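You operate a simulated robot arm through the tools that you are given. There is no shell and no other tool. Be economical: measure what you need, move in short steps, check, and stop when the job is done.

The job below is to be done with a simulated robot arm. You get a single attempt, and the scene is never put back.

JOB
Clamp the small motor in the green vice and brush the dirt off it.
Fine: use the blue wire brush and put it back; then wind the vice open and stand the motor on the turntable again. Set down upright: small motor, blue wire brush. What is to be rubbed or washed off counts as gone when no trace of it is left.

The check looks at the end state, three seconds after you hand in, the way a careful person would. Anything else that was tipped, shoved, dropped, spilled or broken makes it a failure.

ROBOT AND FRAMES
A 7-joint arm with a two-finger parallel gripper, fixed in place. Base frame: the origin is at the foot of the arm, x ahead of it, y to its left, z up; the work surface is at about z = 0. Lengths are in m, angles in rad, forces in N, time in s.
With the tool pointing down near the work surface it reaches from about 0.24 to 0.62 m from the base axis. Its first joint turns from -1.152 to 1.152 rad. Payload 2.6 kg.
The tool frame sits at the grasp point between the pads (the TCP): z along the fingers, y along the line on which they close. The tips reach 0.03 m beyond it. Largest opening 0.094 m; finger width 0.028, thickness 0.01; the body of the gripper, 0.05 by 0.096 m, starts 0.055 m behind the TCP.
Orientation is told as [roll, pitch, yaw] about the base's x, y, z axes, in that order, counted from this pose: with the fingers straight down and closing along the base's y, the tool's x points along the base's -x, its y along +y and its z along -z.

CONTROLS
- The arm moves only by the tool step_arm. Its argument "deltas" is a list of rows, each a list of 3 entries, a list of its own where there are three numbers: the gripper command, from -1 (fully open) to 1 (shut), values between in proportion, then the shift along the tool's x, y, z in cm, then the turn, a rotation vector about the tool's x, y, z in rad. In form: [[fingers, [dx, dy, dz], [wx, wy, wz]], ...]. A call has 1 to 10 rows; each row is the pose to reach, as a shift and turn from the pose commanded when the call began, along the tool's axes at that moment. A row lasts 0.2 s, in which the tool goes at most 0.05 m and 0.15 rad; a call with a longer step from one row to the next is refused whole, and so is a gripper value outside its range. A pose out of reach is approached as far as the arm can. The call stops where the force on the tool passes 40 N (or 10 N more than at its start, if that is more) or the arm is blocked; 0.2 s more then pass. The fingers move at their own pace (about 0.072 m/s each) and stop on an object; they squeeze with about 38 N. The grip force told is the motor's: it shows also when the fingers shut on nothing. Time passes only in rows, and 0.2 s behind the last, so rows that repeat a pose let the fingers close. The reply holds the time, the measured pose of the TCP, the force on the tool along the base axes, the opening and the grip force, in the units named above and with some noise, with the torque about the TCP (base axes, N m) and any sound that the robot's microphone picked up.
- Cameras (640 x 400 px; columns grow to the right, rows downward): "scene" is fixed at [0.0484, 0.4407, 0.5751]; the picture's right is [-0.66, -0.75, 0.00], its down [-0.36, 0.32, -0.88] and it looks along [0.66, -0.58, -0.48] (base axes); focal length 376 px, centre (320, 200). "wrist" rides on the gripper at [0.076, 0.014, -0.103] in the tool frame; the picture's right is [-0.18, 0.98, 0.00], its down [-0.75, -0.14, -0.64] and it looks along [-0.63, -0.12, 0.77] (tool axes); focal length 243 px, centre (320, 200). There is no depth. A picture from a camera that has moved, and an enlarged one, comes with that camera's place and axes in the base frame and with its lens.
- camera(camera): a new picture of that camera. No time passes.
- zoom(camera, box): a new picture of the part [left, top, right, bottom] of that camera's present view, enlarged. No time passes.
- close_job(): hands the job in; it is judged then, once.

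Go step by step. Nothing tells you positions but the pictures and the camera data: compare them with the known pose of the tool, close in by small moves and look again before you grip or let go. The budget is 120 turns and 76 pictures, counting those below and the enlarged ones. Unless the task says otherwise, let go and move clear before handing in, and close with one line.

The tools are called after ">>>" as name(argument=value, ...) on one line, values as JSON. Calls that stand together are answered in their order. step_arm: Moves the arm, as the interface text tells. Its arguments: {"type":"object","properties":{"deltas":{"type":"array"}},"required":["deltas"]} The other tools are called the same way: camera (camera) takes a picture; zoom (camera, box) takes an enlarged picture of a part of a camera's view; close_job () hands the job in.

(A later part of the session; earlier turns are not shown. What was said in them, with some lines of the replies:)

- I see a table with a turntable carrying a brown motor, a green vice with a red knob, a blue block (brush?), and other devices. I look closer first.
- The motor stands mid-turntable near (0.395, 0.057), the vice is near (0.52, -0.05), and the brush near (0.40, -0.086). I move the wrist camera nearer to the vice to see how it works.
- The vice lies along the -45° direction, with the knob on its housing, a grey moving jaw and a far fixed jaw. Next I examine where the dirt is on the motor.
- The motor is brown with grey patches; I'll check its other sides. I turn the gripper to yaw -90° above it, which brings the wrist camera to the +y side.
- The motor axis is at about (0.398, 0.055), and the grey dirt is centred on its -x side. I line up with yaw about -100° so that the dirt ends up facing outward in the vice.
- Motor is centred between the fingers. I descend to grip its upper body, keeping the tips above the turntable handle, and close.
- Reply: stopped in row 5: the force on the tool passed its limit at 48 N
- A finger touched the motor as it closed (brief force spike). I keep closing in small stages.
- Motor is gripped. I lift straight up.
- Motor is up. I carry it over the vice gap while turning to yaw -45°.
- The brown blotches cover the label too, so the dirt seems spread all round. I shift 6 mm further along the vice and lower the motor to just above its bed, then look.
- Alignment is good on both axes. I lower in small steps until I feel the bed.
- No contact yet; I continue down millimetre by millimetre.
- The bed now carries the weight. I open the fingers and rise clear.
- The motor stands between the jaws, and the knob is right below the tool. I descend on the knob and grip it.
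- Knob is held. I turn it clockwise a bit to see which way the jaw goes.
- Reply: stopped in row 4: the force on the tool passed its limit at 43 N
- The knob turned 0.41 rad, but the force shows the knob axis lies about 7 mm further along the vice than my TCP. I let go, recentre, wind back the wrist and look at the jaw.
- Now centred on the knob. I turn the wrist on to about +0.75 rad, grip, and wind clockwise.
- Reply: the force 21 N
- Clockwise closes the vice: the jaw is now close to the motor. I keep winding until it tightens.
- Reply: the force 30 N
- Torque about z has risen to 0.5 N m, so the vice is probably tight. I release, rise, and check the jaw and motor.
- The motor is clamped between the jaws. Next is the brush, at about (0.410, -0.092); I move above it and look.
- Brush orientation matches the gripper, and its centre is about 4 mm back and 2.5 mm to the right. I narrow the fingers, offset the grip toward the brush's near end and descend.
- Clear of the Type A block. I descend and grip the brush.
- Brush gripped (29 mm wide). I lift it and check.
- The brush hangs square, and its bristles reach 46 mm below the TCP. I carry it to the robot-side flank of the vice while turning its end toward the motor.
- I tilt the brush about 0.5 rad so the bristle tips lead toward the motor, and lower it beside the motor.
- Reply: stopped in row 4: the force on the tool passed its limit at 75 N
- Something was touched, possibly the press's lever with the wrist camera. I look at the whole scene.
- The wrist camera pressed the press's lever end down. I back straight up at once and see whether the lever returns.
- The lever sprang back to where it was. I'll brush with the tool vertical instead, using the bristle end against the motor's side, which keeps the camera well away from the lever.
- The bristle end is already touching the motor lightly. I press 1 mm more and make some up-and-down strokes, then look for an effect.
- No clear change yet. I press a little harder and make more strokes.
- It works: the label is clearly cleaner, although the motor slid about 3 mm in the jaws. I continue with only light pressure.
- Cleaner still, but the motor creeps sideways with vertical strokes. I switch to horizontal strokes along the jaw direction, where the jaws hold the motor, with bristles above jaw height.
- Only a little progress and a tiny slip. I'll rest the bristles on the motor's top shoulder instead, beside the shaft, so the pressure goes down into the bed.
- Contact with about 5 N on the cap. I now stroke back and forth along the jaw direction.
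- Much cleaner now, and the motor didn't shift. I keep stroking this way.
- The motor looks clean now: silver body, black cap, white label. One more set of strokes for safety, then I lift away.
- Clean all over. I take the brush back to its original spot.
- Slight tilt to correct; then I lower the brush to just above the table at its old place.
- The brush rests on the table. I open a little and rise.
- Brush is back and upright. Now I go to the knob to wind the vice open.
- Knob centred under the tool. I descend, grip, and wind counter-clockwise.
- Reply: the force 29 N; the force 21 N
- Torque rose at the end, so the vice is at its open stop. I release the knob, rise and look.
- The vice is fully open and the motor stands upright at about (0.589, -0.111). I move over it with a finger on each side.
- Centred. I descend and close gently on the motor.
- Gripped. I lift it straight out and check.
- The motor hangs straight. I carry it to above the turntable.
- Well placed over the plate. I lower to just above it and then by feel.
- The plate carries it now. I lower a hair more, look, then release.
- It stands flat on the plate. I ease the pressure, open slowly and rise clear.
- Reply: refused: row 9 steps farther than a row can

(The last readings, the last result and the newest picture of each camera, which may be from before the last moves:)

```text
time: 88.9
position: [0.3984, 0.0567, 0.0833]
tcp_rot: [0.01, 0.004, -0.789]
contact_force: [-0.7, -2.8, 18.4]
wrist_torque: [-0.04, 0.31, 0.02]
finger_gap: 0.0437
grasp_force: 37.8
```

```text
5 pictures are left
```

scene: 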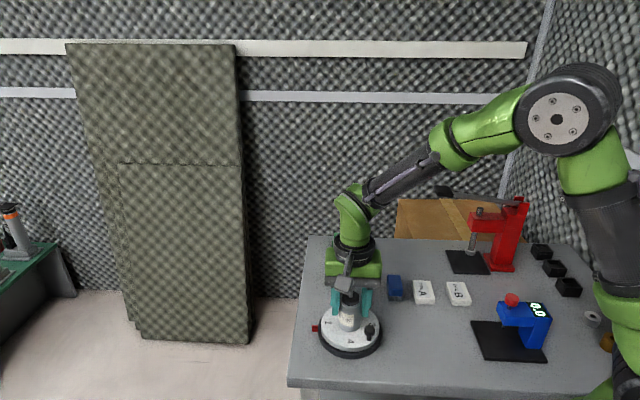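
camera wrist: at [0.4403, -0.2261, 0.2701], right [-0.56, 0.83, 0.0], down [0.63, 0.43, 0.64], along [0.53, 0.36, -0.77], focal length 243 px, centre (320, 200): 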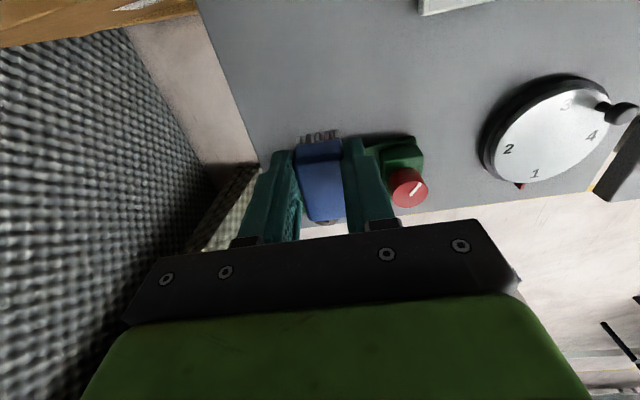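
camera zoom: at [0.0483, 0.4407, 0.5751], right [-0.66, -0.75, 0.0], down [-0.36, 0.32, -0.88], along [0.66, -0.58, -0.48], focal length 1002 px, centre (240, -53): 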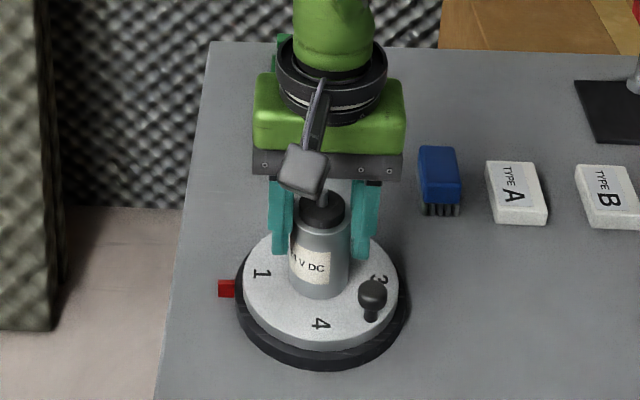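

The last row's step was too long, so nothing moved. I repeat the release with shorter steps.

>>> step_arm(deltas=[[1, [0, 0, -0.07], [0, 0, 0]], [0.05, [0, 0, -0.07], [0, 0, 0]], [-0.1, [0, 0, -0.07], [0, 0, 0]], [-0.5, [0, 0, -0.07], [0, 0, 0]], [-0.5, [0, 0, -0.07], [0, 0, 0]], [-0.5, [0, 0, -3], [0, 0, 0]], [-0.5, [0, 0, -7], [0, 0, 0]], [-0.5, [0, 0, -11], [0, 0, 0]], [-0.5, [0, 0, -15], [0, 0, 0]], [-0.5, [0, 0, -17], [0, 0, 0]]])

>>> camera(camera="scene")

>>> zoom(camera="scene", box=[310, 260, 410, 360])

>>> camera(camera="wrist")

```text
time: 91.1
position: [0.3963, 0.0589, 0.2551]
tcp_rot: [0.005, 0.008, -0.785]
contact_force: [0.1, 0.3, 0.8]
wrist_torque: [0.04, 0.01, -0.01]
finger_gap: 0.0703
grasp_force: 0.1
```

```text
4 pictures are left
```

scene: 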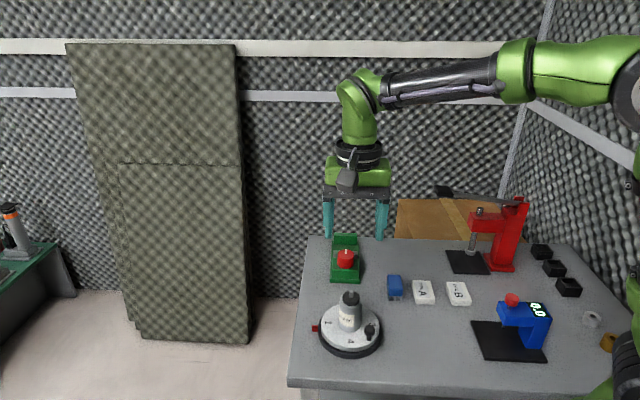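

```text
4.00 times, centred on (360, 310) of scene
camera zoom: at [0.0484, 0.4407, 0.5751], right [-0.66, -0.75, 0.0], down [-0.36, 0.32, -0.88], along [0.66, -0.58, -0.48], focal length 1502 px, centre (160, -240)
```

zoom: 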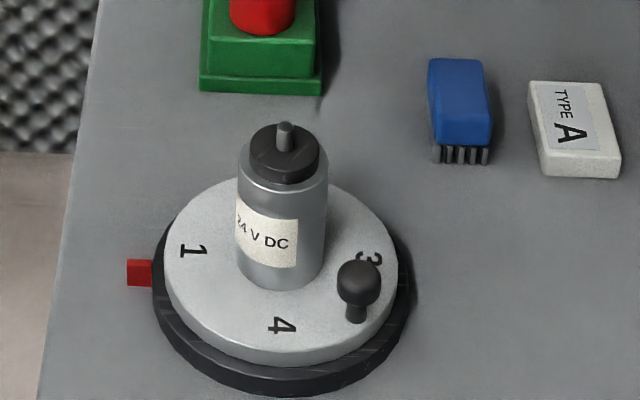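

```text
2 pictures are left
camera wrist: at [0.3519, 0.1224, 0.3583], right [0.83, 0.56, 0.0], down [0.43, -0.64, 0.64], along [0.36, -0.52, -0.77], focal length 243 px, centre (320, 200)
```

wrist: 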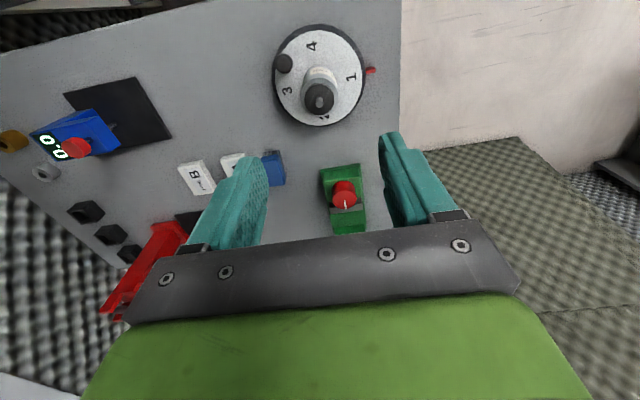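

The motor stands clean and upright on the turntable. The brush is back upright in its place, the vice is open, the press lever has sprung back, and the arm is clear. I hand in.

>>> close_job()

```text
The job is handed in.
```

The motor is brushed clean and standing upright on the turntable, the blue wire brush is back upright in its place, and the vice is wound open. Along the way the wrist camera pressed the red press's lever down once; it sprang back to where it was.
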